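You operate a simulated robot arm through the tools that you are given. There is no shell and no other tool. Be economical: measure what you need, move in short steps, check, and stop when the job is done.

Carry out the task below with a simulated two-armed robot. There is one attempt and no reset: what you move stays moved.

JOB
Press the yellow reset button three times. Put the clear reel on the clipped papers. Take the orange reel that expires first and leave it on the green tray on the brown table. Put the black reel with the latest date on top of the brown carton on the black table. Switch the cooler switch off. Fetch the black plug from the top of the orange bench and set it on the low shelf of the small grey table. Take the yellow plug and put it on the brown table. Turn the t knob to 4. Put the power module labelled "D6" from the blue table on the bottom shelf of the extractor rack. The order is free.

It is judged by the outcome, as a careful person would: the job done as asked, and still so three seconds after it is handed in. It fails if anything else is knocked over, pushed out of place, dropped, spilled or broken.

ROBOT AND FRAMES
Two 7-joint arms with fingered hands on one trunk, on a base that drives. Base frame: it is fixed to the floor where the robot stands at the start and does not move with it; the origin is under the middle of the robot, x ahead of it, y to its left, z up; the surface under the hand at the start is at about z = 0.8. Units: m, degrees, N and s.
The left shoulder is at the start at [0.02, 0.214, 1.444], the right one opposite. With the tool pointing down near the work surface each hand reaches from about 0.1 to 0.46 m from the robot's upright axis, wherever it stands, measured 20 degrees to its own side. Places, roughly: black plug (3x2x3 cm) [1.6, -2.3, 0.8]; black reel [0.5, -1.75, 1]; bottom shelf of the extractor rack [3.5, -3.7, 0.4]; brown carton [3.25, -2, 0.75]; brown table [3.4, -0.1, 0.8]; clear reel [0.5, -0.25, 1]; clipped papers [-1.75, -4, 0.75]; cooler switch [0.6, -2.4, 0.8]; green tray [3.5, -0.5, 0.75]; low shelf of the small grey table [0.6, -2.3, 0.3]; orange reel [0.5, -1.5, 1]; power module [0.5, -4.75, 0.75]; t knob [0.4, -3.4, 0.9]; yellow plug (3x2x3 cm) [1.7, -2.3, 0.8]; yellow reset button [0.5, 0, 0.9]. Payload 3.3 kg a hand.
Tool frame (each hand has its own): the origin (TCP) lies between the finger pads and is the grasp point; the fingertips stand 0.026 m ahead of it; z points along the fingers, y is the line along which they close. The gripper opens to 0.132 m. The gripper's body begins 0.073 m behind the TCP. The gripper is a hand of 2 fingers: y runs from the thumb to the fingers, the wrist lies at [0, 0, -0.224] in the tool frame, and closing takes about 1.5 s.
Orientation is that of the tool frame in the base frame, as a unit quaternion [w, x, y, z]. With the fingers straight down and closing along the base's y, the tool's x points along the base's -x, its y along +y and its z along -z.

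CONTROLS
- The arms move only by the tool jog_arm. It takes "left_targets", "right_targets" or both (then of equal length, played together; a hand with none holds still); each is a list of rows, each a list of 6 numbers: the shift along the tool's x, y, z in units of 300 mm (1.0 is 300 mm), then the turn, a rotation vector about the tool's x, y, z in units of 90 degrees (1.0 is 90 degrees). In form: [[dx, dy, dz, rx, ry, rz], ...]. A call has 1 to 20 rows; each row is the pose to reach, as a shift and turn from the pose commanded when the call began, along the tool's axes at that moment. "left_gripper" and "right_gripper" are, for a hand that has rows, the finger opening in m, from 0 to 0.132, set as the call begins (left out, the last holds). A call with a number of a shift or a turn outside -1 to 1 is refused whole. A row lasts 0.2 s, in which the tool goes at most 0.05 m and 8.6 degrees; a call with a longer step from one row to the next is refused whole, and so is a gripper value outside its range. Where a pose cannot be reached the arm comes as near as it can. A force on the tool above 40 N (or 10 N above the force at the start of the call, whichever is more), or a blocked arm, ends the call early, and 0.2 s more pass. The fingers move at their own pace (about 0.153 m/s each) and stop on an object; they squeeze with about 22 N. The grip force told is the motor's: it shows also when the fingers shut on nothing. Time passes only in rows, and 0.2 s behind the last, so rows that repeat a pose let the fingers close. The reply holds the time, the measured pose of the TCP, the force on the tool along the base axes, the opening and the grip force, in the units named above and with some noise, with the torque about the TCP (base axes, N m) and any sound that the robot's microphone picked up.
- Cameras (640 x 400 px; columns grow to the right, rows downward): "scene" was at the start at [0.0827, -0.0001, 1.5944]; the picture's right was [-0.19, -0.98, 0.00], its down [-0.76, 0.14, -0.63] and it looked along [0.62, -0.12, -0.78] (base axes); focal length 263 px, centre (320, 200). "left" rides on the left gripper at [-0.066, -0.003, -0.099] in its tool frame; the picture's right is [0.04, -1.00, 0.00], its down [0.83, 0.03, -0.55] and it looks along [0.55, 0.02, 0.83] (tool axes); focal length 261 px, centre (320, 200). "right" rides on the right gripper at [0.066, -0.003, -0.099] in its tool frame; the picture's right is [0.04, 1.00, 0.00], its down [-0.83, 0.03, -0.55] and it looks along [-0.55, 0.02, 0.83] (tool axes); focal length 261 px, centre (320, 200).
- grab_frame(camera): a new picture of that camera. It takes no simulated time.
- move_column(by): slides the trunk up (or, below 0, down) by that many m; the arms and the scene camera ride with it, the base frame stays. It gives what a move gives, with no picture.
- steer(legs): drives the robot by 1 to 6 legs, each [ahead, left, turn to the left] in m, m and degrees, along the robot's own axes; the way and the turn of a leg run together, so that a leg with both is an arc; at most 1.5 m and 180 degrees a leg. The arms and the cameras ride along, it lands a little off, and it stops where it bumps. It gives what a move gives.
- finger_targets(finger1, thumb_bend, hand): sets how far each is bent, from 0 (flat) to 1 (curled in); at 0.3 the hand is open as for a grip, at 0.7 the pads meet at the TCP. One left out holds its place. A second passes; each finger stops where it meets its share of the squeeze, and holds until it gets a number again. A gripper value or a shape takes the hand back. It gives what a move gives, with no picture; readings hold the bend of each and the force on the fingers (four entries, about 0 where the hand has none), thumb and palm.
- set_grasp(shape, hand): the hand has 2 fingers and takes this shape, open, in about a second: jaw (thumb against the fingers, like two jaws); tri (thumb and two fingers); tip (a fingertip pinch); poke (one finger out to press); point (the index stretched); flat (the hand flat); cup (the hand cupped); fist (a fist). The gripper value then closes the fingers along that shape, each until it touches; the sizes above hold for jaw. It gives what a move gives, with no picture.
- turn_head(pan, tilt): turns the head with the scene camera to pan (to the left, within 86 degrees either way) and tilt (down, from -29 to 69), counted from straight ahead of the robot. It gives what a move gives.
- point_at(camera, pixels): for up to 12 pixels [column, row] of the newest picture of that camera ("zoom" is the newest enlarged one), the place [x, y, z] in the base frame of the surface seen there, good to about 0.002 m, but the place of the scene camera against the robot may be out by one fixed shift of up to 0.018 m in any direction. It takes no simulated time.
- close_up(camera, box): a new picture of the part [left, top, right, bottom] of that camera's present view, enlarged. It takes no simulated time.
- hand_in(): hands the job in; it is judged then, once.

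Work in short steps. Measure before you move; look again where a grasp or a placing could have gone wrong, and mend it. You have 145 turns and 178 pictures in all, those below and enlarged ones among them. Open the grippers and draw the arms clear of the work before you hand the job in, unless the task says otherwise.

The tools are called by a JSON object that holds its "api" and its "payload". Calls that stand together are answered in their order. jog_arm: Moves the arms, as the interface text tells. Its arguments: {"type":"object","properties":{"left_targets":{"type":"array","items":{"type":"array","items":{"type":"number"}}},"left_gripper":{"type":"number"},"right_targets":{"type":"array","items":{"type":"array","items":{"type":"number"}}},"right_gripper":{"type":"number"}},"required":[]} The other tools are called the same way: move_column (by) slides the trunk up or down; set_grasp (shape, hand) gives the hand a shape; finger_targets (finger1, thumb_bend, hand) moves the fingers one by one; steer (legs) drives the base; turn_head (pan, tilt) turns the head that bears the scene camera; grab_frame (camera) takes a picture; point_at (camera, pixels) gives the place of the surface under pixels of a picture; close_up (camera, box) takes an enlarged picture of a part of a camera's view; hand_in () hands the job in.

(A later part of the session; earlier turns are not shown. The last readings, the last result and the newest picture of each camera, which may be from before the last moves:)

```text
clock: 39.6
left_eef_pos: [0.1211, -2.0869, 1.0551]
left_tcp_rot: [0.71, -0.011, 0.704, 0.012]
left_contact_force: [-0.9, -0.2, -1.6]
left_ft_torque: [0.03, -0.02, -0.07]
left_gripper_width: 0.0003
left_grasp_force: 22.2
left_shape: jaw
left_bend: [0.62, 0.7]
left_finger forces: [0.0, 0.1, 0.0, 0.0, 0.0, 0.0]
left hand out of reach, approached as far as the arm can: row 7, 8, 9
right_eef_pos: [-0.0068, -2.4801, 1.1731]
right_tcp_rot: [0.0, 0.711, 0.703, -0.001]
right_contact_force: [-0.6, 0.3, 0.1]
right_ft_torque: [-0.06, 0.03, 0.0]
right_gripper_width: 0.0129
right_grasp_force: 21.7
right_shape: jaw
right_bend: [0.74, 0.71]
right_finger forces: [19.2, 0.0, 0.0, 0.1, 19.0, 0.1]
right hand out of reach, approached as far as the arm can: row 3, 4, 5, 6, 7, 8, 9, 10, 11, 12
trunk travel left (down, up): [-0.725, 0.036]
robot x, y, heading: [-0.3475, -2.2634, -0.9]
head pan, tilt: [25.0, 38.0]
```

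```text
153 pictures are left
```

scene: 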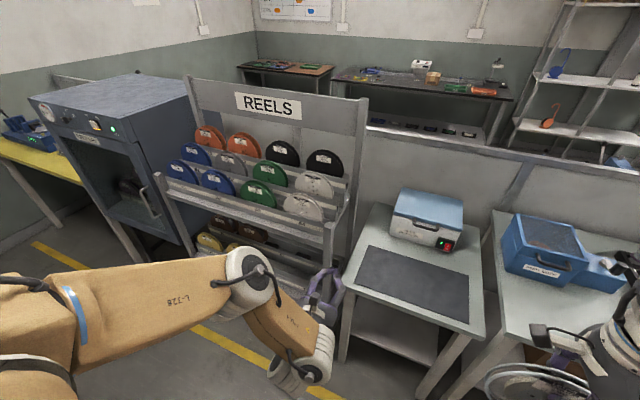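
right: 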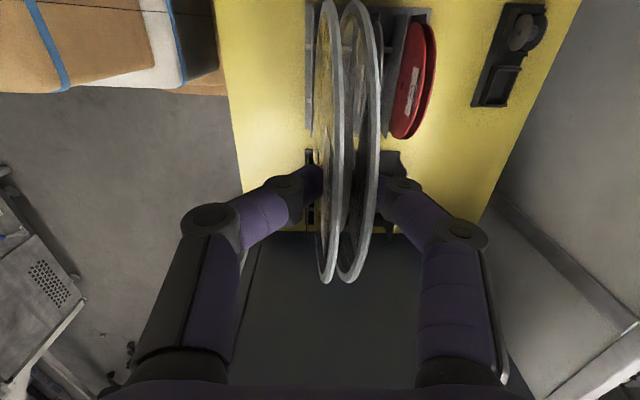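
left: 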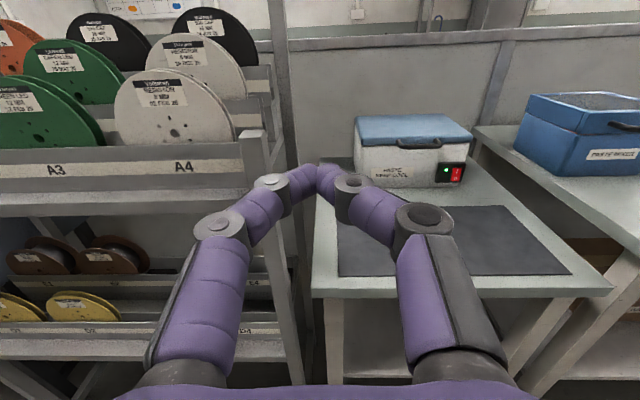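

Great: now the reel rack is clear. Enlarge to read the orange and black dates (rows 125-175), and the switch in the left camera.

{"api": "close_up", "payload": {"camera": "scene", "box": [185, 115, 345, 225]}}

{"api": "close_up", "payload": {"camera": "left", "box": [0, 0, 260, 150]}}

{"api": "close_up", "payload": {"camera": "left", "box": [350, 110, 480, 200]}}

{"api": "point_at", "payload": {"camera": "left", "pixels": [[456, 170], [456, 177], [456, 180], [446, 172], [330, 290], [600, 290], [105, 20], [215, 18], [25, 20]]}}

```text
3.64 times, centred on (265, 170) of scene
```

zoom: 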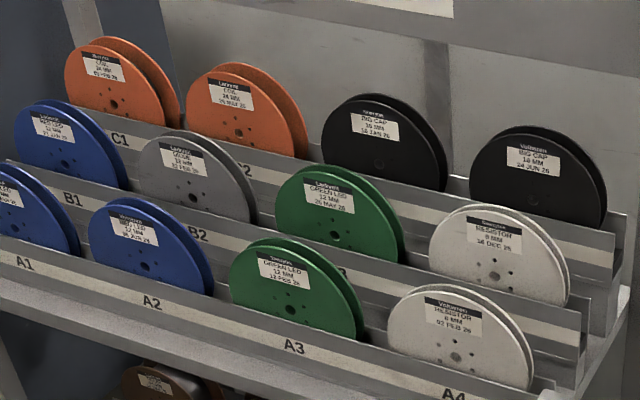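

```text
2.46 times, centred on (130, 75) of left
```

zoom: 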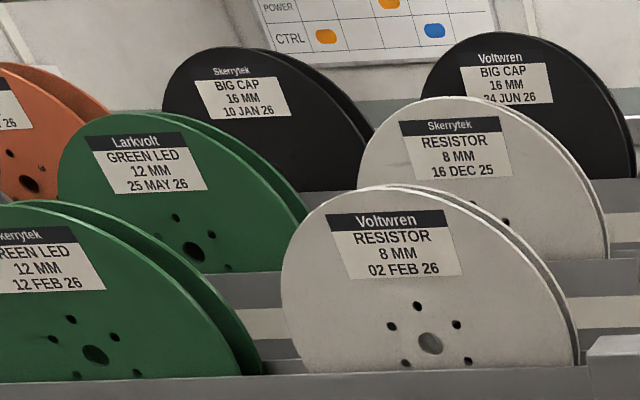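

```text
4.44 times, centred on (415, 155) of left
```

zoom: 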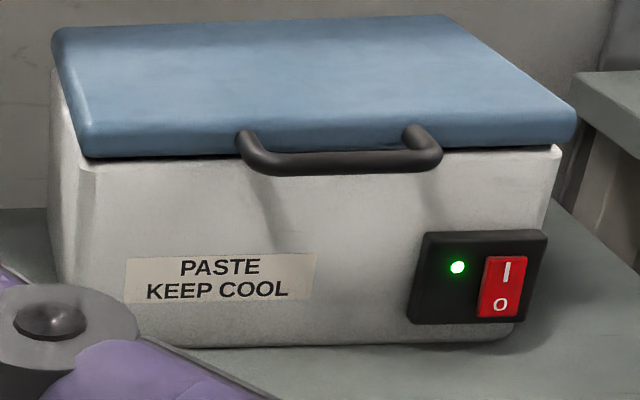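

```text
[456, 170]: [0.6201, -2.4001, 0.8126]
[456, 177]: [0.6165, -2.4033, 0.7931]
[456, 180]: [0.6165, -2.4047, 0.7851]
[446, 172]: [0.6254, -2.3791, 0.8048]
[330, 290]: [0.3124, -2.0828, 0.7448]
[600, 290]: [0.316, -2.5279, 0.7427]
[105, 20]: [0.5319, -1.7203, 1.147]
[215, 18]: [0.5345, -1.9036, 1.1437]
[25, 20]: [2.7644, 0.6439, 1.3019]
```

Black with the latest date is C4 (24 JUN 26), orange first-expiring is C1 (FEB 26). The switch "O" is at (0.617,-2.403,0.788); I drive ahead 0.25 and right 0.29 to reach it with the left hand.

{"api": "steer", "payload": {"legs": [[0.25, -0.29, 1]]}}

{"api": "grab_frame", "payload": {"camera": "left"}}

```text
clock: 42.0
left_eef_pos: [0.3629, -2.3773, 1.0565]
left_tcp_rot: [0.71, -0.014, 0.704, 0.018]
left_contact_force: [0.5, 0.7, 0.4]
left_ft_torque: [0.01, 0.0, 0.03]
left_gripper_width: 0.0
left_grasp_force: 22.7
left_shape: jaw
left_bend: [0.62, 0.7]
left_finger forces: [0.0, 0.0, 0.1, 0.0, 0.0, 0.0]
right_eef_pos: [0.2409, -2.7742, 1.1735]
right_tcp_rot: [-0.001, 0.708, 0.706, 0.001]
right_contact_force: [0.4, 0.7, -1.0]
right_ft_torque: [0.01, -0.03, 0.02]
right_gripper_width: 0.0133
right_grasp_force: 22.3
right_shape: jaw
right_bend: [0.74, 0.71]
right_finger forces: [19.1, 0.0, 0.0, 0.1, 19.1, 0.0]
trunk travel left (down, up): [-0.725, 0.036]
robot x, y, heading: [-0.1008, -2.5547, -0.3]
head pan, tilt: [25.0, 38.0]
```

```text
149 pictures are left
```

left: 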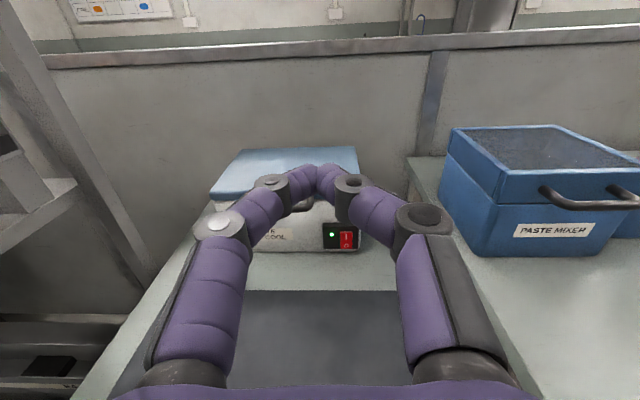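

I pitch the left hand 25° down, then lower the trunk 0.25 m so the switch comes within reach.

{"api": "jog_arm", "payload": {"left_targets": [[0, 0, 0, 0, 0.09, 0], [0, 0, 0, 0, 0.18, 0], [0, 0, 0, 0, 0.278, 0], [0, 0, 0, 0, 0.278, 0]]}}

{"api": "move_column", "payload": {"by": -0.25}}

{"api": "grab_frame", "payload": {"camera": "left"}}

```text
refused: row 3 steps farther than a row can; nothing moved
```

```text
clock: 44.6
left_eef_pos: [0.362, -2.3772, 0.8062]
left_tcp_rot: [0.709, -0.014, 0.705, 0.017]
left_contact_force: [0.7, -1.1, -0.1]
left_ft_torque: [-0.02, 0.01, 0.0]
left_gripper_width: 0.0002
left_grasp_force: 21.5
left_shape: jaw
left_bend: [0.62, 0.7]
left_finger forces: [0.0, 0.0, 0.0, 0.1, 0.0, 0.0]
right_eef_pos: [0.2407, -2.7739, 0.9181]
right_tcp_rot: [-0.006, 0.706, 0.709, -0.003]
right_contact_force: [0.1, -0.4, -1.3]
right_ft_torque: [0.04, 0.02, -0.02]
right_gripper_width: 0.0131
right_grasp_force: 21.8
right_shape: jaw
right_bend: [0.74, 0.71]
right_finger forces: [19.1, 0.1, 0.0, 0.0, 19.0, 0.0]
trunk travel left (down, up): [-0.475, 0.286]
robot x, y, heading: [-0.1013, -2.5538, -0.3]
head pan, tilt: [25.0, 38.0]
```

```text
148 pictures are left
```

left: 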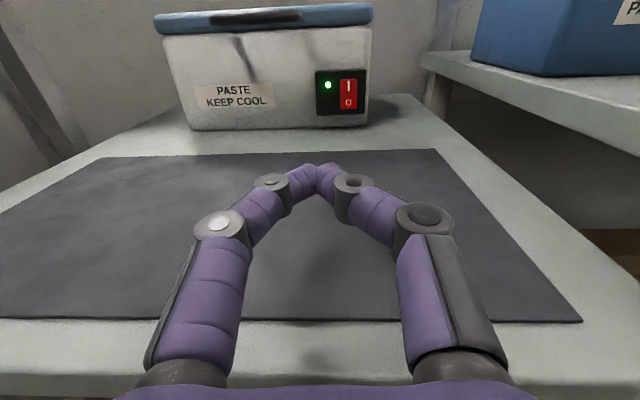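

Trunk is lowered; the row step was too big. I measure the "O" at (348,102), then pitch in smaller steps while raising slightly.

{"api": "point_at", "payload": {"camera": "left", "pixels": [[348, 102], [349, 86], [349, 108], [340, 102], [357, 102]]}}

{"api": "jog_arm", "payload": {"left_targets": [[0, 0, 0, 0, 0.09, 0], [0, 0, 0, 0, 0.18, 0], [0, 0, 0, 0, 0.27, 0], [0, 0, 0, 0, 0.27, 0]]}}

```text
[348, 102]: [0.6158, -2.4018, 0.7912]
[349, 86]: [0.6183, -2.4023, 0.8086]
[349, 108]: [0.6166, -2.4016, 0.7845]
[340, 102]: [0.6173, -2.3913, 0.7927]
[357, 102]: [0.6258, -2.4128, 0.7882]
```

```text
clock: 45.6
left_eef_pos: [0.3622, -2.377, 0.8067]
left_tcp_rot: [0.544, -0.019, 0.839, 0.015]
left_contact_force: [-0.1, 0.4, 0.6]
left_ft_torque: [0.02, 0.03, 0.03]
left_gripper_width: 0.0001
left_grasp_force: 21.7
left_shape: jaw
left_bend: [0.62, 0.7]
left_finger forces: [0.0, 0.0, 0.1, 0.0, 0.0, 0.0]
right_eef_pos: [0.2407, -2.7746, 0.919]
right_tcp_rot: [-0.007, 0.706, 0.708, -0.004]
right_contact_force: [0.4, 0.4, -1.2]
right_ft_torque: [0.0, 0.01, 0.0]
right_gripper_width: 0.0133
right_grasp_force: 22.3
right_shape: jaw
right_bend: [0.74, 0.71]
right_finger forces: [19.1, 0.0, 0.0, 0.1, 19.1, 0.1]
trunk travel left (down, up): [-0.475, 0.286]
robot x, y, heading: [-0.1002, -2.5533, -0.3]
head pan, tilt: [25.0, 38.0]
```

I move the tip to about 1.5 cm in front of the "O".

{"api": "jog_arm", "payload": {"left_targets": [[-0.054, -0.024, 0.131, 0, 0, 0], [-0.109, -0.048, 0.263, 0, 0, 0], [-0.163, -0.073, 0.394, 0, 0, 0], [-0.218, -0.097, 0.526, 0, 0, 0], [-0.272, -0.121, 0.657, 0, 0, 0], [-0.272, -0.121, 0.657, 0, 0, 0]]}}

{"api": "grab_frame", "payload": {"camera": "left"}}

```text
clock: 47.0
left_eef_pos: [0.5752, -2.3992, 0.8007]
left_tcp_rot: [0.544, -0.017, 0.839, 0.013]
left_contact_force: [0.0, 0.6, -0.5]
left_ft_torque: [0.01, 0.02, 0.0]
left_gripper_width: 0.0002
left_grasp_force: 22.3
left_shape: jaw
left_bend: [0.62, 0.7]
left_finger forces: [0.0, 0.0, 0.0, 0.1, 0.0, 0.2]
right_eef_pos: [0.2404, -2.7738, 0.9177]
right_tcp_rot: [-0.006, 0.707, 0.708, -0.004]
right_contact_force: [0.5, 0.7, -1.6]
right_ft_torque: [0.0, -0.01, -0.02]
right_gripper_width: 0.013
right_grasp_force: 22.1
right_shape: jaw
right_bend: [0.74, 0.71]
right_finger forces: [19.1, 0.0, 0.0, 0.1, 19.1, 0.0]
trunk travel left (down, up): [-0.475, 0.286]
robot x, y, heading: [-0.1028, -2.553, -0.2]
head pan, tilt: [25.0, 38.0]
```

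```text
147 pictures are left
```

left: 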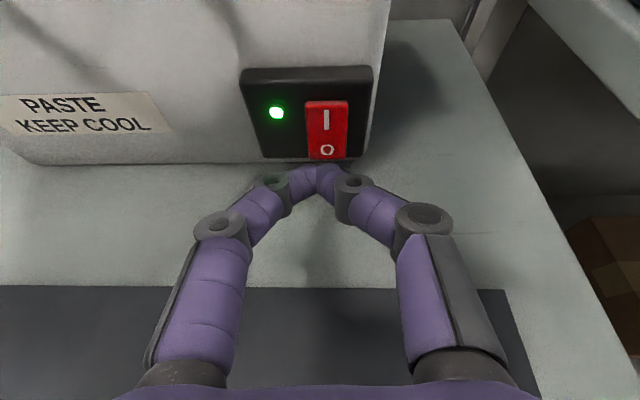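

Tip is aligned in y at column 325; I lower 7 mm so that the upper finger corner meets the "O" half, and push along +x in small steps.

{"api": "jog_arm", "payload": {"left_targets": [[0.021, 0, 0.0095, 0, 0, 0], [0.007, -0.001, 0.04, 0, 0, 0], [0.0, -0.002, 0.055, 0, 0, 0], [-0.007, -0.003, 0.07, 0, 0, 0], [-0.011, -0.004, 0.08, 0, 0, 0], [-0.011, -0.004, 0.08, 0, 0, 0]]}}

{"api": "grab_frame", "payload": {"camera": "left"}}

```text
clock: 48.4
left_eef_pos: [0.584, -2.401, 0.8017]
left_tcp_rot: [0.545, -0.017, 0.838, 0.014]
left_contact_force: [-0.6, 0.4, 0.1]
left_ft_torque: [-0.03, -0.03, -0.04]
left_gripper_width: 0.0
left_grasp_force: 21.9
left_shape: jaw
left_bend: [0.62, 0.7]
left_finger forces: [0.0, 0.0, 0.1, 0.0, 0.1, 0.1]
left hand out of reach, approached as far as the arm can: row 2, 3, 4, 5, 6
right_eef_pos: [0.24, -2.7738, 0.9185]
right_tcp_rot: [-0.007, 0.706, 0.708, -0.003]
right_contact_force: [0.0, -0.8, -1.0]
right_ft_torque: [-0.01, 0.03, -0.01]
right_gripper_width: 0.0131
right_grasp_force: 21.5
right_shape: jaw
right_bend: [0.74, 0.71]
right_finger forces: [19.1, 0.1, 0.0, 0.0, 19.1, 0.0]
trunk travel left (down, up): [-0.475, 0.286]
robot x, y, heading: [-0.1012, -2.5566, -0.4]
head pan, tilt: [25.0, 38.0]
```

```text
146 pictures are left
```

left: 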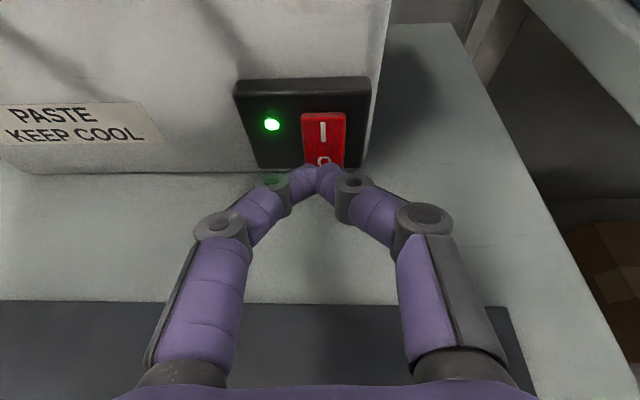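

Slightly out of reach. I retract the left hand 9 cm, raise the right hand 10 cm, and drive 8 cm ahead.

{"api": "jog_arm", "payload": {"left_targets": [[0.061, 0.007, -0.137, 0, 0, 0], [0.122, 0.014, -0.274, 0, 0, 0], [0.122, 0.014, -0.274, 0, 0, 0], [0.122, 0.014, -0.274, 0, 0, 0]], "right_targets": [[0, 0, -0.12, 0, 0, 0], [0, 0, -0.24, 0, 0, 0], [0, 0, -0.35, 0, 0, 0], [0, 0, -0.35, 0, 0, 0]]}}

{"api": "steer", "payload": {"legs": [[0.09, 0, 0]]}}

```text
clock: 49.4
left_eef_pos: [0.4917, -2.3972, 0.8021]
left_tcp_rot: [0.545, -0.018, 0.838, 0.015]
left_contact_force: [-0.6, -0.2, 0.8]
left_ft_torque: [-0.01, 0.0, -0.02]
left_gripper_width: 0.0001
left_grasp_force: 22.0
left_shape: jaw
left_bend: [0.62, 0.7]
left_finger forces: [0.0, 0.0, 0.0, 0.0, 0.0, 0.0]
right_eef_pos: [0.2443, -2.7757, 1.0213]
right_tcp_rot: [-0.007, 0.706, 0.708, -0.004]
right_contact_force: [0.4, -0.5, -1.4]
right_ft_torque: [0.03, -0.01, 0.0]
right_gripper_width: 0.013
right_grasp_force: 22.2
right_shape: jaw
right_bend: [0.74, 0.71]
right_finger forces: [18.8, 0.1, 0.1, 0.1, 18.9, 0.0]
right hand out of reach, approached as far as the arm can: row 2
trunk travel left (down, up): [-0.475, 0.286]
robot x, y, heading: [-0.1019, -2.5518, -0.4]
head pan, tilt: [25.0, 38.0]
```

```text
clock: 50.5
left_eef_pos: [0.5821, -2.3956, 0.802]
left_tcp_rot: [0.545, -0.019, 0.838, 0.015]
left_contact_force: [0.7, 0.4, -0.5]
left_ft_torque: [0.01, 0.0, 0.02]
left_gripper_width: 0.0
left_grasp_force: 22.5
left_shape: jaw
left_bend: [0.62, 0.7]
left_finger forces: [0.1, 0.0, 0.0, 0.1, 0.0, 0.0]
right_eef_pos: [0.3353, -2.7753, 1.0211]
right_tcp_rot: [-0.007, 0.706, 0.709, -0.004]
right_contact_force: [-0.8, -0.1, -0.8]
right_ft_torque: [-0.03, 0.04, 0.02]
right_gripper_width: 0.0134
right_grasp_force: 21.8
right_shape: jaw
right_bend: [0.74, 0.71]
right_finger forces: [19.0, 0.0, 0.0, 0.0, 18.7, 0.0]
trunk travel left (down, up): [-0.475, 0.286]
robot x, y, heading: [-0.0105, -2.5601, -0.1]
head pan, tilt: [25.0, 38.0]
```

Tip now at (0.606,-2.394,0.791). I correct sideways and down, then push along +x up to 2 cm.

{"api": "jog_arm", "payload": {"left_targets": [[0.028, -0.027, 0.011, 0, 0, 0], [0.017, -0.028, 0.035, 0, 0, 0], [0.012, -0.029, 0.047, 0, 0, 0], [0.006, -0.03, 0.06, 0, 0, 0], [0.001, -0.03, 0.072, 0, 0, 0], [0.001, -0.03, 0.072, 0, 0, 0]]}}

{"api": "grab_frame", "payload": {"camera": "left"}}

```text
clock: 51.6
left_eef_pos: [0.5946, -2.407, 0.787]
left_tcp_rot: [0.538, -0.017, 0.843, 0.014]
left_contact_force: [-9.6, 0.5, -0.3]
left_ft_torque: [0.03, 0.04, 0.06]
left_gripper_width: 0.0
left_grasp_force: 22.6
left_shape: jaw
left_bend: [0.65, 0.7]
left_finger forces: [0.0, 0.0, 0.0, 0.0, 0.1, 0.0]
right_eef_pos: [0.3358, -2.7763, 1.0205]
right_tcp_rot: [-0.008, 0.705, 0.709, -0.004]
right_contact_force: [0.9, 0.1, -1.4]
right_ft_torque: [0.02, 0.05, 0.01]
right_gripper_width: 0.0131
right_grasp_force: 21.9
right_shape: jaw
right_bend: [0.74, 0.71]
right_finger forces: [19.0, 0.0, 0.0, 0.1, 18.8, 0.0]
trunk travel left (down, up): [-0.475, 0.286]
robot x, y, heading: [-0.0107, -2.5569, -0.1]
head pan, tilt: [25.0, 38.0]
heard: click
stopped in row 5 (left hand): the force on the tool passed its limit at 44 N (the readings are from after the stop); the commanded pose is now the measured one
```

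```text
145 pictures are left
```

left: 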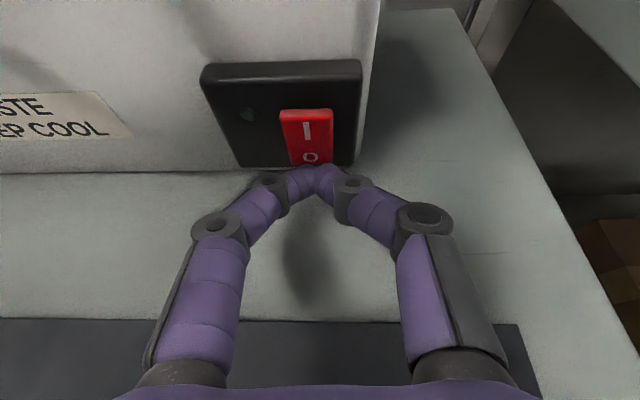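

Click heard, and the green light is off. I retract the left hand, check the cooler's place, then back off and strafe right toward the knob.

{"api": "jog_arm", "payload": {"left_targets": [[0.034, 0.004, -0.076, 0, 0, 0], [0.09, 0.01, -0.2, 0, 0, 0], [0.136, 0.016, -0.31, 0, 0, 0], [0.136, 0.016, -0.31, 0, 0, 0]]}}

{"api": "grab_frame", "payload": {"camera": "left"}}

{"api": "steer", "payload": {"legs": [[-0.28, 0, 0], [0, -0.7, 0]]}}

{"api": "turn_head", "payload": {"pan": 0, "tilt": 40}}

{"api": "grab_frame", "payload": {"camera": "scene"}}

```text
clock: 52.6
left_eef_pos: [0.4901, -2.4052, 0.794]
left_tcp_rot: [0.54, -0.016, 0.842, 0.013]
left_contact_force: [0.1, 0.2, 0.3]
left_ft_torque: [0.03, -0.02, 0.04]
left_gripper_width: 0.0
left_grasp_force: 22.0
left_shape: jaw
left_bend: [0.64, 0.7]
left_finger forces: [0.0, 0.0, 0.0, 0.0, 0.0, 0.1]
right_eef_pos: [0.3321, -2.7746, 1.0213]
right_tcp_rot: [-0.006, 0.706, 0.708, -0.003]
right_contact_force: [-0.4, 0.9, -0.7]
right_ft_torque: [0.02, 0.01, 0.01]
right_gripper_width: 0.0131
right_grasp_force: 21.8
right_shape: jaw
right_bend: [0.74, 0.71]
right_finger forces: [18.9, 0.1, 0.0, 0.1, 18.9, 0.0]
trunk travel left (down, up): [-0.475, 0.286]
robot x, y, heading: [-0.0132, -2.5572, -0.0]
head pan, tilt: [25.0, 38.0]
heard: click
```

```text
144 pictures are left
```

left: 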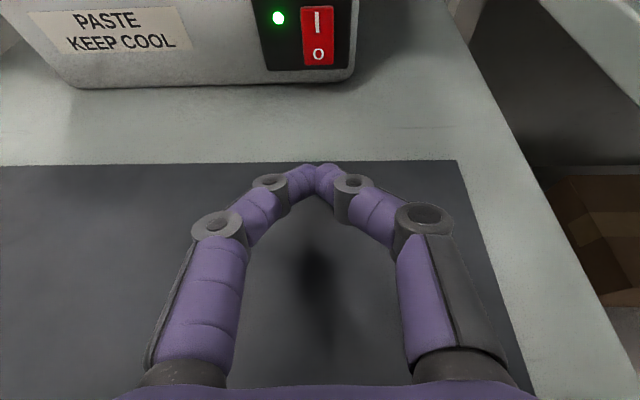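

```text
clock: 57.9
left_eef_pos: [0.2123, -3.0906, 0.7941]
left_tcp_rot: [0.54, -0.016, 0.842, 0.013]
left_contact_force: [0.9, 0.3, -0.1]
left_ft_torque: [0.03, 0.0, 0.03]
left_gripper_width: 0.0
left_grasp_force: 22.0
left_shape: jaw
left_bend: [0.64, 0.7]
left_finger forces: [0.0, 0.0, 0.0, 0.0, 0.0, 0.0]
right_eef_pos: [0.0535, -3.4593, 1.0214]
right_tcp_rot: [-0.007, 0.708, 0.707, -0.005]
right_contact_force: [0.4, 0.7, -1.1]
right_ft_torque: [0.01, 0.04, -0.02]
right_gripper_width: 0.013
right_grasp_force: 22.2
right_shape: jaw
right_bend: [0.74, 0.71]
right_finger forces: [18.9, 0.0, 0.0, 0.0, 18.9, 0.0]
trunk travel left (down, up): [-0.475, 0.286]
robot x, y, heading: [-0.2938, -3.2398, -0.4]
head pan, tilt: [25.0, 38.0]
```

```text
clock: 58.8
left_eef_pos: [0.2126, -3.091, 0.7939]
left_tcp_rot: [0.541, -0.016, 0.841, 0.013]
left_contact_force: [0.0, -0.6, 0.1]
left_ft_torque: [0.04, 0.01, -0.03]
left_gripper_width: 0.0
left_grasp_force: 22.4
left_shape: jaw
left_bend: [0.64, 0.7]
left_finger forces: [0.0, 0.0, 0.0, 0.0, 0.0, 0.0]
right_eef_pos: [0.0531, -3.4587, 1.0213]
right_tcp_rot: [-0.006, 0.707, 0.707, -0.004]
right_contact_force: [0.8, 0.7, -1.5]
right_ft_torque: [0.01, 0.0, -0.02]
right_gripper_width: 0.0133
right_grasp_force: 22.4
right_shape: jaw
right_bend: [0.74, 0.71]
right_finger forces: [18.9, 0.0, 0.1, 0.1, 18.9, 0.0]
trunk travel left (down, up): [-0.475, 0.286]
robot x, y, heading: [-0.2892, -3.2392, -0.1]
head pan, tilt: [0.0, 40.0]
```

```text
143 pictures are left
```

scene: 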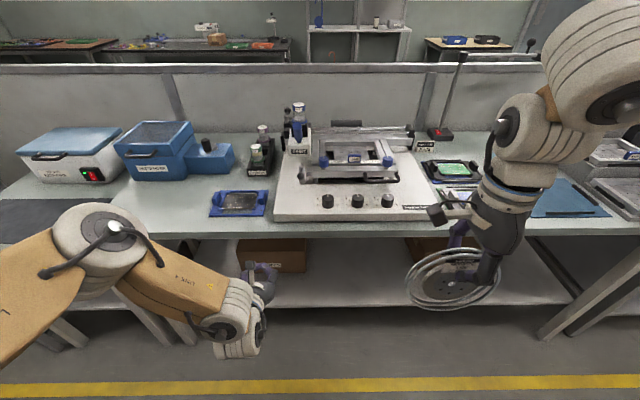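

The switch sprang back on: my tip was ~4 mm off-centre onto the frame, blocking full travel. I'll redo it on the way back. Now zoom in on the knobs at (329..387,200).

{"api": "close_up", "payload": {"camera": "scene", "box": [270, 160, 430, 230]}}

{"api": "point_at", "payload": {"camera": "scene", "pixels": [[329, 200], [357, 200], [387, 200], [310, 213], [310, 222], [250, 235], [480, 235], [360, 160], [310, 190]]}}

```text
4.00 times, centred on (350, 195) of scene
```

zoom: 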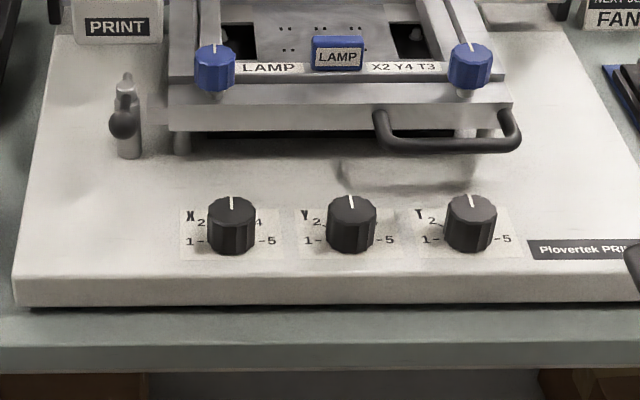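

```text
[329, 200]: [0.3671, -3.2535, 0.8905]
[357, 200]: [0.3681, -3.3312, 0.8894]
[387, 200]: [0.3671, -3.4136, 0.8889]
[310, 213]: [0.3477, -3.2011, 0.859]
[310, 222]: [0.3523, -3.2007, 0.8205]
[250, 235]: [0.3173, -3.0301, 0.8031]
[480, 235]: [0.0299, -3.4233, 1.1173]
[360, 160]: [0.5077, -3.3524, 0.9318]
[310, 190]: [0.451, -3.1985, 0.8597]
```

Knob T is the rightmost, at about (0.37,-3.42), top z≈0.89, pointing at 3; 4 is 45° clockwise. I raise the trunk and point the left hand down again.

{"api": "move_column", "payload": {"by": 0.25}}

{"api": "jog_arm", "payload": {"left_targets": [[0.016, 0.002, -0.036, 0, 0.09, 0], [0.032, 0.004, -0.072, 0, 0.18, 0], [0.048, 0.006, -0.108, 0, 0.27, 0], [0.064, 0.008, -0.144, 0, 0.36, 0], [0.08, 0.01, -0.18, 0, 0.45, 0], [0.1, 0.012, -0.22, 0, 0.54, 0], [0.118, 0.014, -0.26, 0, 0.63, 0], [0.136, 0.016, -0.304, 0, 0.715, 0], [0.136, 0.016, -0.304, 0, 0.735, 0], [0.136, 0.016, -0.304, 0, 0.735, 0]]}}

{"api": "steer", "payload": {"legs": [[0.27, -0.33, 0]]}}

{"api": "grab_frame", "payload": {"camera": "left"}}

```text
clock: 61.4
left_eef_pos: [0.2126, -3.0911, 1.0428]
left_tcp_rot: [0.541, -0.016, 0.841, 0.013]
left_contact_force: [-1.0, -0.6, -0.9]
left_ft_torque: [0.04, -0.06, 0.01]
left_gripper_width: 0.0
left_grasp_force: 21.9
left_shape: jaw
left_bend: [0.64, 0.7]
left_finger forces: [0.1, 0.0, 0.0, 0.0, 0.0, 0.0]
right_eef_pos: [0.0539, -3.46, 1.2712]
right_tcp_rot: [-0.006, 0.708, 0.707, -0.004]
right_contact_force: [-0.3, 0.5, -1.9]
right_ft_torque: [-0.01, -0.02, 0.01]
right_gripper_width: 0.0129
right_grasp_force: 22.1
right_shape: jaw
right_bend: [0.74, 0.71]
right_finger forces: [18.8, 0.1, 0.1, 0.1, 18.9, 0.1]
trunk travel left (down, up): [-0.725, 0.036]
robot x, y, heading: [-0.2922, -3.2378, -0.1]
head pan, tilt: [0.0, 40.0]
```

```text
clock: 63.6
left_eef_pos: [0.1139, -3.0889, 1.046]
left_tcp_rot: [-0.007, -0.02, 1.0, 0.002]
left_contact_force: [0.8, 0.0, 0.1]
left_ft_torque: [0.0, 0.02, 0.0]
left_gripper_width: 0.0
left_grasp_force: 22.4
left_shape: jaw
left_bend: [0.64, 0.7]
left_finger forces: [0.0, 0.0, 0.0, 0.0, 0.0, 0.1]
right_eef_pos: [0.0524, -3.4598, 1.2717]
right_tcp_rot: [-0.006, 0.707, 0.708, -0.004]
right_contact_force: [0.3, -0.1, -1.4]
right_ft_torque: [-0.02, 0.0, -0.01]
right_gripper_width: 0.013
right_grasp_force: 22.0
right_shape: jaw
right_bend: [0.74, 0.71]
right_finger forces: [18.9, 0.1, 0.1, 0.0, 18.9, 0.0]
trunk travel left (down, up): [-0.725, 0.036]
robot x, y, heading: [-0.2917, -3.2368, -0.1]
head pan, tilt: [0.0, 40.0]
```

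```text
clock: 66.2
left_eef_pos: [0.3767, -3.4248, 1.0447]
left_tcp_rot: [-0.006, -0.02, 1.0, 0.002]
left_contact_force: [0.4, -0.3, 0.4]
left_ft_torque: [0.03, -0.03, 0.01]
left_gripper_width: 0.0
left_grasp_force: 22.1
left_shape: jaw
left_bend: [0.64, 0.7]
left_finger forces: [0.0, 0.0, 0.0, 0.0, 0.0, 0.0]
right_eef_pos: [0.3173, -3.794, 1.2709]
right_tcp_rot: [-0.007, 0.707, 0.707, -0.003]
right_contact_force: [0.6, -0.6, -1.4]
right_ft_torque: [0.0, 0.02, -0.03]
right_gripper_width: 0.0131
right_grasp_force: 22.3
right_shape: jaw
right_bend: [0.74, 0.71]
right_finger forces: [18.8, 0.0, 0.1, 0.0, 18.9, 0.0]
trunk travel left (down, up): [-0.725, 0.036]
robot x, y, heading: [-0.0282, -3.5716, -0.5]
head pan, tilt: [0.0, 40.0]
```

```text
141 pictures are left
```

left: 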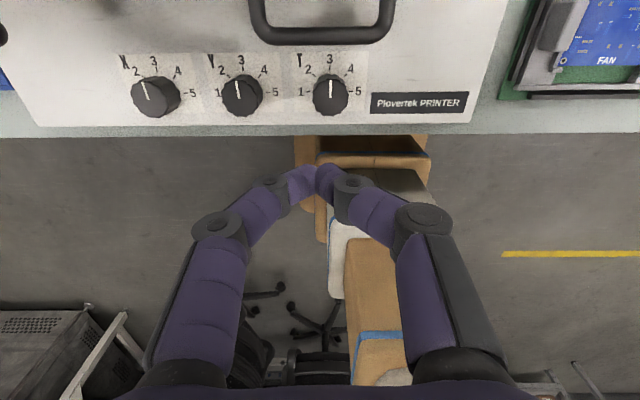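

T knob at (330,93) pointing to 3. I measure it.

{"api": "point_at", "payload": {"camera": "left", "pixels": [[331, 88], [316, 95], [346, 95], [330, 76], [330, 112], [304, 92], [357, 92], [330, 60], [330, 30]]}}

{"api": "close_up", "payload": {"camera": "left", "box": [270, 40, 390, 130]}}

```text
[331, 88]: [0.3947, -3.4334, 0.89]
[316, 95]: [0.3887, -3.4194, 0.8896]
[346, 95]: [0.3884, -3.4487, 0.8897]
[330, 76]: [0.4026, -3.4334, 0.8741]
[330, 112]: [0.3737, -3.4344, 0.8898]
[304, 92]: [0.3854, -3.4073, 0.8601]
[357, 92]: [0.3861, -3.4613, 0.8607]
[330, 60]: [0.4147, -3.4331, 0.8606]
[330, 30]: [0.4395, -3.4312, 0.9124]
```

```text
4.44 times, centred on (330, 85) of left
```

zoom: 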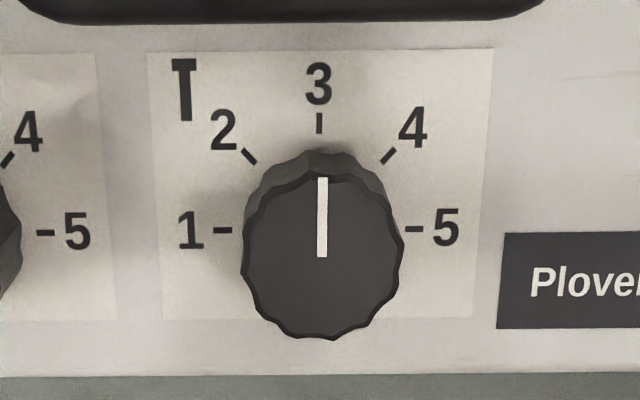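

Knob centre (0.386,-3.434), 3 cm wide, base plate z=0.86. I open to 0.06 and descend to TCP z≈0.891.

{"api": "jog_arm", "payload": {"left_targets": [[-0.036, -0.032, 0.1, 0, 0, 0], [-0.036, -0.032, 0.2, 0, 0, 0], [-0.036, -0.032, 0.3, 0, 0, 0], [-0.036, -0.032, 0.36, 0, 0, 0], [-0.036, -0.032, 0.42, 0, 0, 0], [-0.036, -0.032, 0.47, 0, 0, 0], [-0.036, -0.032, 0.51, 0, 0, 0], [-0.036, -0.032, 0.51, 0, 0, 0]], "left_gripper": 0.06}}

{"api": "grab_frame", "payload": {"camera": "left"}}

```text
clock: 68.0
left_eef_pos: [0.3871, -3.4326, 0.8916]
left_tcp_rot: [-0.006, -0.019, 1.0, 0.003]
left_contact_force: [-0.8, -0.2, -0.5]
left_ft_torque: [-0.01, 0.01, -0.01]
left_gripper_width: 0.0595
left_grasp_force: 0.1
left_shape: jaw
left_bend: [0.73, 0.7]
left_finger forces: [0.1, 0.0, 0.0, 0.0, 0.0, 0.1]
right_eef_pos: [0.317, -3.794, 1.2718]
right_tcp_rot: [-0.006, 0.707, 0.707, -0.003]
right_contact_force: [0.7, 0.5, -1.2]
right_ft_torque: [-0.02, 0.03, 0.02]
right_gripper_width: 0.0129
right_grasp_force: 22.3
right_shape: jaw
right_bend: [0.74, 0.71]
right_finger forces: [18.9, 0.0, 0.0, 0.0, 18.9, 0.1]
trunk travel left (down, up): [-0.725, 0.036]
robot x, y, heading: [-0.0279, -3.5722, -0.5]
head pan, tilt: [0.0, 40.0]
```

```text
139 pictures are left
```

left: 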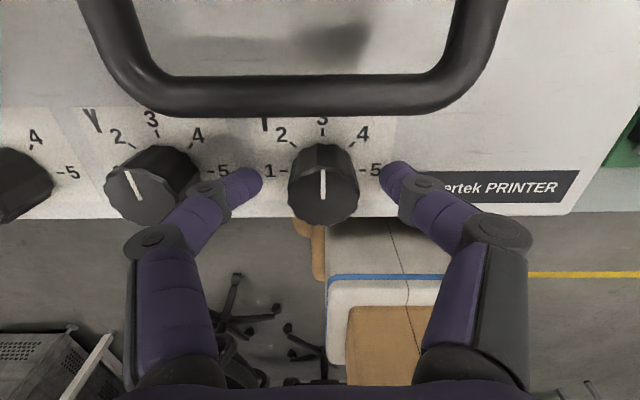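

Fingers straddle the T knob. Close on it.

{"api": "jog_arm", "payload": {"left_targets": [[0, 0, 0, 0, 0, 0], [0, 0, 0, 0, 0, 0], [0, 0, 0, 0, 0, 0], [0, 0, 0, 0, 0, 0], [0, 0, 0, 0, 0, 0]], "left_gripper": 0}}

{"api": "jog_arm", "payload": {"left_targets": [[0, 0, 0, 0, 0, 0.08], [0, 0, 0, 0, 0, 0.16], [0, 0, 0, 0, 0, 0.24], [0, 0, 0, 0, 0, 0.32], [0, 0, 0, 0, 0, 0.4], [0, 0, 0, 0, 0, 0.48], [0, 0, 0, 0, 0, 0.5], [0, 0, 0, 0, 0, 0.5]]}}

{"api": "grab_frame", "payload": {"camera": "left"}}

```text
clock: 69.2
left_eef_pos: [0.3869, -3.4322, 0.8912]
left_tcp_rot: [-0.007, -0.019, 1.0, 0.003]
left_contact_force: [2.4, -1.1, -3.7]
left_ft_torque: [-0.08, -0.08, 0.02]
left_gripper_width: 0.0277
left_grasp_force: 21.5
left_shape: jaw
left_bend: [0.73, 0.7]
left_finger forces: [19.0, 0.0, 0.0, 0.1, 20.1, 0.0]
right_eef_pos: [0.3171, -3.7941, 1.2717]
right_tcp_rot: [-0.007, 0.707, 0.707, -0.004]
right_contact_force: [-0.1, 0.0, -1.2]
right_ft_torque: [-0.01, 0.03, -0.03]
right_gripper_width: 0.0132
right_grasp_force: 22.3
right_shape: jaw
right_bend: [0.74, 0.71]
right_finger forces: [18.8, 0.1, 0.0, 0.0, 18.9, 0.0]
trunk travel left (down, up): [-0.725, 0.036]
robot x, y, heading: [-0.029, -3.5706, -0.2]
head pan, tilt: [0.0, 40.0]
```

```text
clock: 71.0
left_eef_pos: [0.3869, -3.432, 0.8915]
left_tcp_rot: [-0.007, 0.365, 0.931, 0.0]
left_contact_force: [8.2, -6.7, -2.5]
left_ft_torque: [-0.09, -0.19, -0.02]
left_gripper_width: 0.0278
left_grasp_force: 22.3
left_shape: jaw
left_bend: [0.73, 0.7]
left_finger forces: [21.5, 0.1, 0.0, 0.1, 20.8, 0.0]
right_eef_pos: [0.3173, -3.7953, 1.2702]
right_tcp_rot: [-0.007, 0.707, 0.707, -0.003]
right_contact_force: [-0.3, 1.5, -0.9]
right_ft_torque: [-0.01, 0.01, -0.01]
right_gripper_width: 0.0131
right_grasp_force: 21.9
right_shape: jaw
right_bend: [0.74, 0.71]
right_finger forces: [18.9, 0.0, 0.1, 0.0, 18.8, 0.0]
trunk travel left (down, up): [-0.725, 0.036]
robot x, y, heading: [-0.0284, -3.5698, -0.3]
head pan, tilt: [0.0, 40.0]
```

```text
138 pictures are left
```

left: 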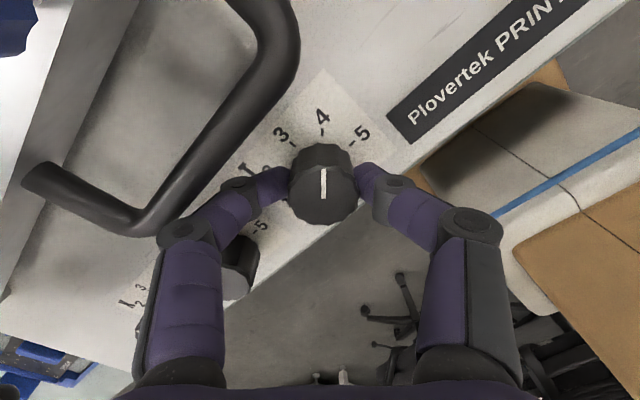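

Pointer is at 4. I open to 0.045 and lift straight up, then check.

{"api": "jog_arm", "payload": {"left_targets": [[0, 0, 0, 0, 0, 0], [0, 0, 0, 0, 0, 0], [0, 0, -0.1, 0, 0, 0], [0, 0, -0.25, 0, 0, 0], [0, 0, -0.4, 0, 0, 0], [0, 0, -0.55, 0, 0, 0], [0, 0, -0.7, 0, 0, 0], [0, 0, -0.7, 0, 0, 0]], "left_gripper": 0.042}}

{"api": "grab_frame", "payload": {"camera": "left"}}

```text
clock: 72.8
left_eef_pos: [0.3912, -3.4364, 1.1017]
left_tcp_rot: [-0.007, 0.364, 0.931, 0.0]
left_contact_force: [-0.1, -0.4, -0.1]
left_ft_torque: [0.01, -0.03, 0.04]
left_gripper_width: 0.0419
left_grasp_force: 0.0
left_shape: jaw
left_bend: [0.74, 0.7]
left_finger forces: [0.1, 0.0, 0.0, 0.1, 0.0, 0.0]
right_eef_pos: [0.3156, -3.7947, 1.2708]
right_tcp_rot: [-0.006, 0.708, 0.707, -0.004]
right_contact_force: [0.6, -0.2, -0.1]
right_ft_torque: [0.02, 0.06, 0.0]
right_gripper_width: 0.0129
right_grasp_force: 21.7
right_shape: jaw
right_bend: [0.74, 0.71]
right_finger forces: [18.8, 0.1, 0.0, 0.0, 18.9, 0.0]
trunk travel left (down, up): [-0.725, 0.036]
robot x, y, heading: [-0.0275, -3.5713, -0.3]
head pan, tilt: [0.0, 40.0]
```

```text
137 pictures are left
```

left: 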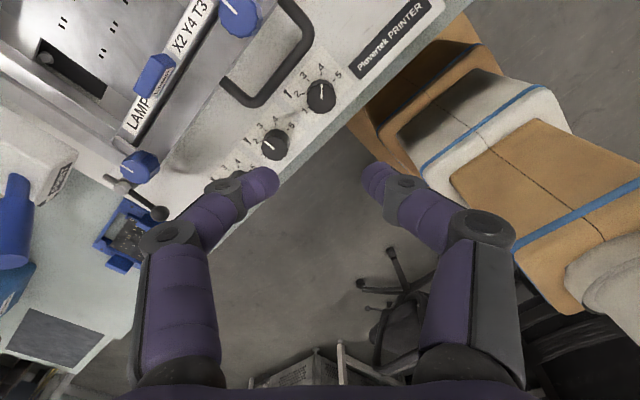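

T reads 4. I rotate the left wrist back, then back off 0.4 m, strafe right 0.45 m, and look toward the papers side.

{"api": "jog_arm", "payload": {"left_targets": [[0, 0, 0, 0, 0, -0.09], [0, 0, 0, 0, 0, -0.18], [0, 0, 0, 0, 0, -0.27], [0, 0, 0, 0, 0, -0.36], [0, 0, 0, 0, 0, -0.45], [0, 0, 0, 0, 0, -0.5], [0, 0, 0, 0, 0, -0.5]]}}

{"api": "steer", "payload": {"legs": [[-0.35, 0, 0], [0, -0.45, 0]]}}

{"api": "turn_head", "payload": {"pan": -86, "tilt": 35}}

{"api": "grab_frame", "payload": {"camera": "scene"}}

{"api": "grab_frame", "payload": {"camera": "left"}}

```text
clock: 74.4
left_eef_pos: [0.3879, -3.4357, 1.1021]
left_tcp_rot: [-0.006, -0.019, 1.0, 0.003]
left_contact_force: [-0.3, 0.3, 0.4]
left_ft_torque: [0.01, 0.04, 0.02]
left_gripper_width: 0.0417
left_grasp_force: 0.0
left_shape: jaw
left_bend: [0.74, 0.7]
left_finger forces: [0.0, 0.0, 0.1, 0.0, 0.1, 0.0]
right_eef_pos: [0.3164, -3.795, 1.271]
right_tcp_rot: [-0.006, 0.707, 0.707, -0.004]
right_contact_force: [0.2, -0.8, -1.6]
right_ft_torque: [-0.01, 0.01, 0.02]
right_gripper_width: 0.0133
right_grasp_force: 21.8
right_shape: jaw
right_bend: [0.74, 0.71]
right_finger forces: [18.9, 0.0, 0.0, 0.0, 18.8, 0.1]
trunk travel left (down, up): [-0.725, 0.036]
robot x, y, heading: [-0.0272, -3.572, -0.2]
head pan, tilt: [0.0, 40.0]
```

```text
clock: 78.9
left_eef_pos: [0.0403, -3.8722, 1.1031]
left_tcp_rot: [-0.007, -0.015, 1.0, 0.003]
left_contact_force: [0.7, -0.8, 0.3]
left_ft_torque: [-0.01, -0.02, 0.04]
left_gripper_width: 0.0417
left_grasp_force: 0.0
left_shape: jaw
left_bend: [0.74, 0.7]
left_finger forces: [0.1, 0.0, 0.0, 0.0, 0.0, 0.1]
right_eef_pos: [-0.0347, -4.2312, 1.2712]
right_tcp_rot: [-0.007, 0.709, 0.705, -0.004]
right_contact_force: [-0.6, -0.6, -0.8]
right_ft_torque: [0.0, -0.01, -0.02]
right_gripper_width: 0.013
right_grasp_force: 22.5
right_shape: jaw
right_bend: [0.74, 0.71]
right_finger forces: [18.9, 0.0, 0.1, 0.1, 18.9, 0.1]
trunk travel left (down, up): [-0.725, 0.036]
robot x, y, heading: [-0.3753, -4.0067, -1.0]
head pan, tilt: [0.0, 40.0]
```

```text
clock: 80.5
left_eef_pos: [0.0392, -3.8725, 1.1017]
left_tcp_rot: [-0.006, -0.016, 1.0, 0.002]
left_contact_force: [0.2, -0.1, 0.0]
left_ft_torque: [-0.03, 0.0, 0.03]
left_gripper_width: 0.0418
left_grasp_force: 0.1
left_shape: jaw
left_bend: [0.74, 0.7]
left_finger forces: [0.0, 0.0, 0.0, 0.1, 0.0, 0.0]
right_eef_pos: [-0.0344, -4.2321, 1.2719]
right_tcp_rot: [-0.006, 0.71, 0.704, -0.004]
right_contact_force: [0.9, 0.1, -0.8]
right_ft_torque: [0.0, 0.03, 0.0]
right_gripper_width: 0.0131
right_grasp_force: 22.1
right_shape: jaw
right_bend: [0.74, 0.71]
right_finger forces: [18.9, 0.0, 0.0, 0.0, 19.0, 0.0]
trunk travel left (down, up): [-0.725, 0.036]
robot x, y, heading: [-0.3813, -4.0053, -0.6]
head pan, tilt: [-85.9, 35.0]
```

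```text
136 pictures are left
```

scene: 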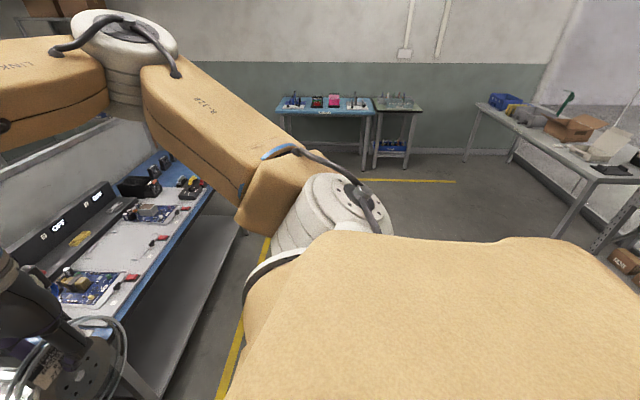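

```text
135 pictures are left
```

left: 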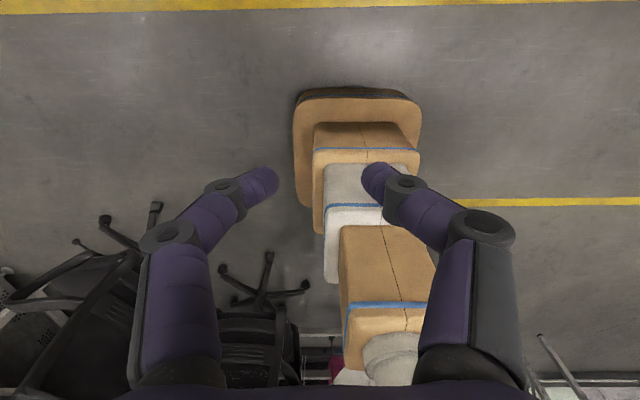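

I measure the base outline and the chairs before turning.

{"api": "point_at", "payload": {"camera": "left", "pixels": [[355, 92], [298, 115], [420, 110], [268, 255], [305, 290], [155, 205], [545, 340], [300, 370], [230, 330], [340, 365]]}}

{"api": "point_at", "payload": {"camera": "scene", "pixels": [[220, 240], [465, 160], [555, 235], [585, 170], [230, 200], [330, 110]]}}

```text
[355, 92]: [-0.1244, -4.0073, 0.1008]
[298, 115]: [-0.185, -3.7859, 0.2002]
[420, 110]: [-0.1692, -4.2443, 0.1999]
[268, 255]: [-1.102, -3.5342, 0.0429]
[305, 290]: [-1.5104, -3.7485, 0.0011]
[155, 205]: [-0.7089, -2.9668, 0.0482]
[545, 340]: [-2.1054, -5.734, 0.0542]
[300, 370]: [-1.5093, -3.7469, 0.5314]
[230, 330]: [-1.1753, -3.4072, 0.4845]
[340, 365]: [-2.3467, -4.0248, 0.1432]
```

```text
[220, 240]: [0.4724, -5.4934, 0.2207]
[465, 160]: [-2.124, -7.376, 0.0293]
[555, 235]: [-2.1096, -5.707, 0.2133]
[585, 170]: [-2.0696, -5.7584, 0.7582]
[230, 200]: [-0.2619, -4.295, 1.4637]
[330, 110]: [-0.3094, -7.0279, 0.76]
```

Base half-size is ≈0.25, and chairs stay at y>-3.75. I turn right 180° in two legs and shift to about y≈-4.15, then look.

{"api": "steer", "payload": {"legs": [[0, 0, -90], [0.15, 0, 0], [0, 0, -89]]}}

{"api": "turn_head", "payload": {"pan": 0, "tilt": 40}}

{"api": "grab_frame", "payload": {"camera": "scene"}}

```text
clock: 89.5
left_eef_pos: [-0.7989, -4.2807, 1.1029]
left_tcp_rot: [0.003, 1.0, 0.011, 0.006]
left_contact_force: [-0.2, -0.4, 0.1]
left_ft_torque: [0.01, -0.01, -0.01]
left_gripper_width: 0.0418
left_grasp_force: 0.0
left_shape: jaw
left_bend: [0.74, 0.7]
left_finger forces: [0.0, 0.0, 0.0, 0.0, 0.0, 0.0]
right_eef_pos: [-0.7185, -3.9241, 1.2704]
right_tcp_rot: [0.004, -0.7, 0.715, -0.006]
right_contact_force: [0.0, -0.1, -1.2]
right_ft_torque: [-0.05, -0.01, 0.0]
right_gripper_width: 0.0128
right_grasp_force: 22.0
right_shape: jaw
right_bend: [0.74, 0.71]
right_finger forces: [18.6, 0.1, 0.0, 0.1, 18.5, 0.0]
trunk travel left (down, up): [-0.725, 0.036]
robot x, y, heading: [-0.3779, -4.152, 178.8]
head pan, tilt: [-85.9, 35.0]
```

```text
clock: 91.1
left_eef_pos: [-0.7965, -4.2812, 1.1021]
left_tcp_rot: [0.002, 1.0, 0.011, 0.006]
left_contact_force: [0.1, -1.0, 0.6]
left_ft_torque: [0.04, 0.01, 0.02]
left_gripper_width: 0.0418
left_grasp_force: 0.1
left_shape: jaw
left_bend: [0.74, 0.7]
left_finger forces: [0.0, 0.0, 0.0, 0.0, 0.0, 0.0]
right_eef_pos: [-0.719, -3.9228, 1.2707]
right_tcp_rot: [0.004, -0.7, 0.714, -0.005]
right_contact_force: [-0.6, 0.9, -0.5]
right_ft_torque: [0.0, -0.02, 0.01]
right_gripper_width: 0.0128
right_grasp_force: 21.5
right_shape: jaw
right_bend: [0.74, 0.71]
right_finger forces: [18.6, 0.0, 0.0, 0.1, 18.5, 0.0]
trunk travel left (down, up): [-0.725, 0.036]
robot x, y, heading: [-0.3813, -4.1491, 178.8]
head pan, tilt: [0.0, 40.0]
```

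```text
134 pictures are left
```

scene: 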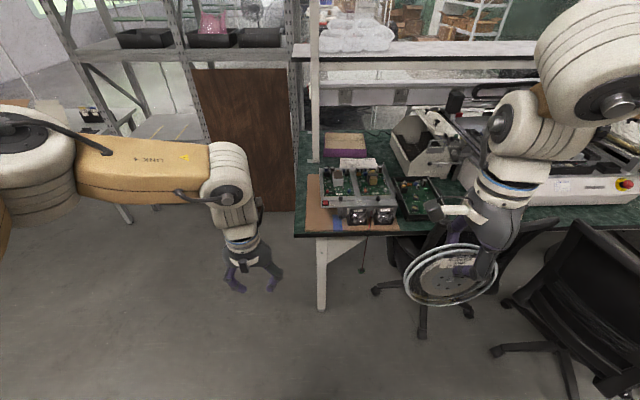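

I zoom into the bench area around (360,170) to find the clipped papers.

{"api": "close_up", "payload": {"camera": "scene", "box": [290, 120, 450, 240]}}

{"api": "point_at", "payload": {"camera": "scene", "pixels": [[345, 145], [325, 155], [345, 157], [375, 160], [350, 200], [305, 235], [395, 232], [470, 205], [420, 230], [360, 135], [315, 210], [390, 185]]}}

```text
3.33 times, centred on (370, 180) of scene
```

zoom: 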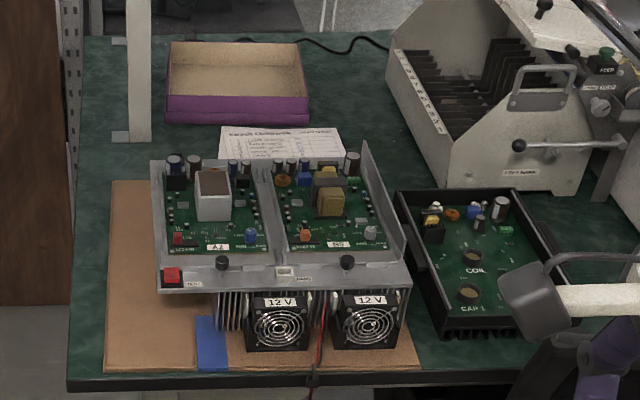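

```text
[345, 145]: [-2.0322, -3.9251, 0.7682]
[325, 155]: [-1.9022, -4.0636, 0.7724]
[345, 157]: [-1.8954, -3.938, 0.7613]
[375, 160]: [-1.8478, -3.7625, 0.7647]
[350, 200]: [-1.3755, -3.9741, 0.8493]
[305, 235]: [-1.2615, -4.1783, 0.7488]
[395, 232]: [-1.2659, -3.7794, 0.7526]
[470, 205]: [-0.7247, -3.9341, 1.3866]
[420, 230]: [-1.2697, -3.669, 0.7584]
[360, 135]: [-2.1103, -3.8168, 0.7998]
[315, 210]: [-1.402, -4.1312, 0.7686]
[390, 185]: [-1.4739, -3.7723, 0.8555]
```

The papers appear behind the power rig near (-1.87,-3.85). Zoom more to see their extents and the clip.

{"api": "close_up", "payload": {"camera": "scene", "box": [295, 125, 395, 180]}}

{"api": "point_at", "payload": {"camera": "zoom", "pixels": [[200, 190], [320, 170], [420, 185], [420, 205], [195, 215], [330, 155], [110, 100], [110, 170], [165, 155], [330, 145], [170, 40], [500, 60]]}}

```text
6.40 times, centred on (345, 152) of scene
```

zoom: 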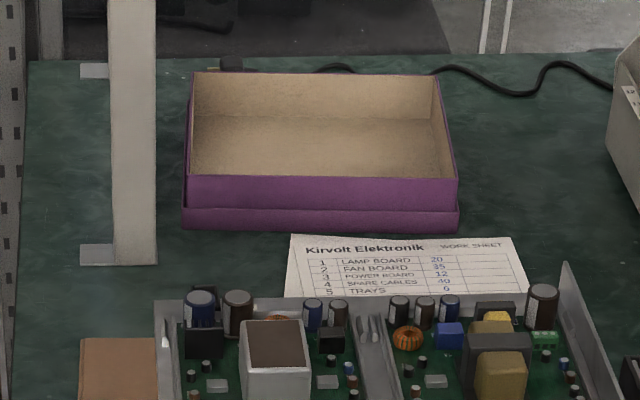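

```text
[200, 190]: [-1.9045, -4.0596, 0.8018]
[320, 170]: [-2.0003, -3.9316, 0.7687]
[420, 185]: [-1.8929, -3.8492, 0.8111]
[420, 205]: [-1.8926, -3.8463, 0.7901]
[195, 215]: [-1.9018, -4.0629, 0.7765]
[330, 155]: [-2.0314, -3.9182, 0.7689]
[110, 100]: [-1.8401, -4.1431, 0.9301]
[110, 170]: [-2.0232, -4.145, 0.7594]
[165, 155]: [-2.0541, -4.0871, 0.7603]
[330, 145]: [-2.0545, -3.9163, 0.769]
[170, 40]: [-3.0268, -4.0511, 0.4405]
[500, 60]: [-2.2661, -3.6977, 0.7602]
```

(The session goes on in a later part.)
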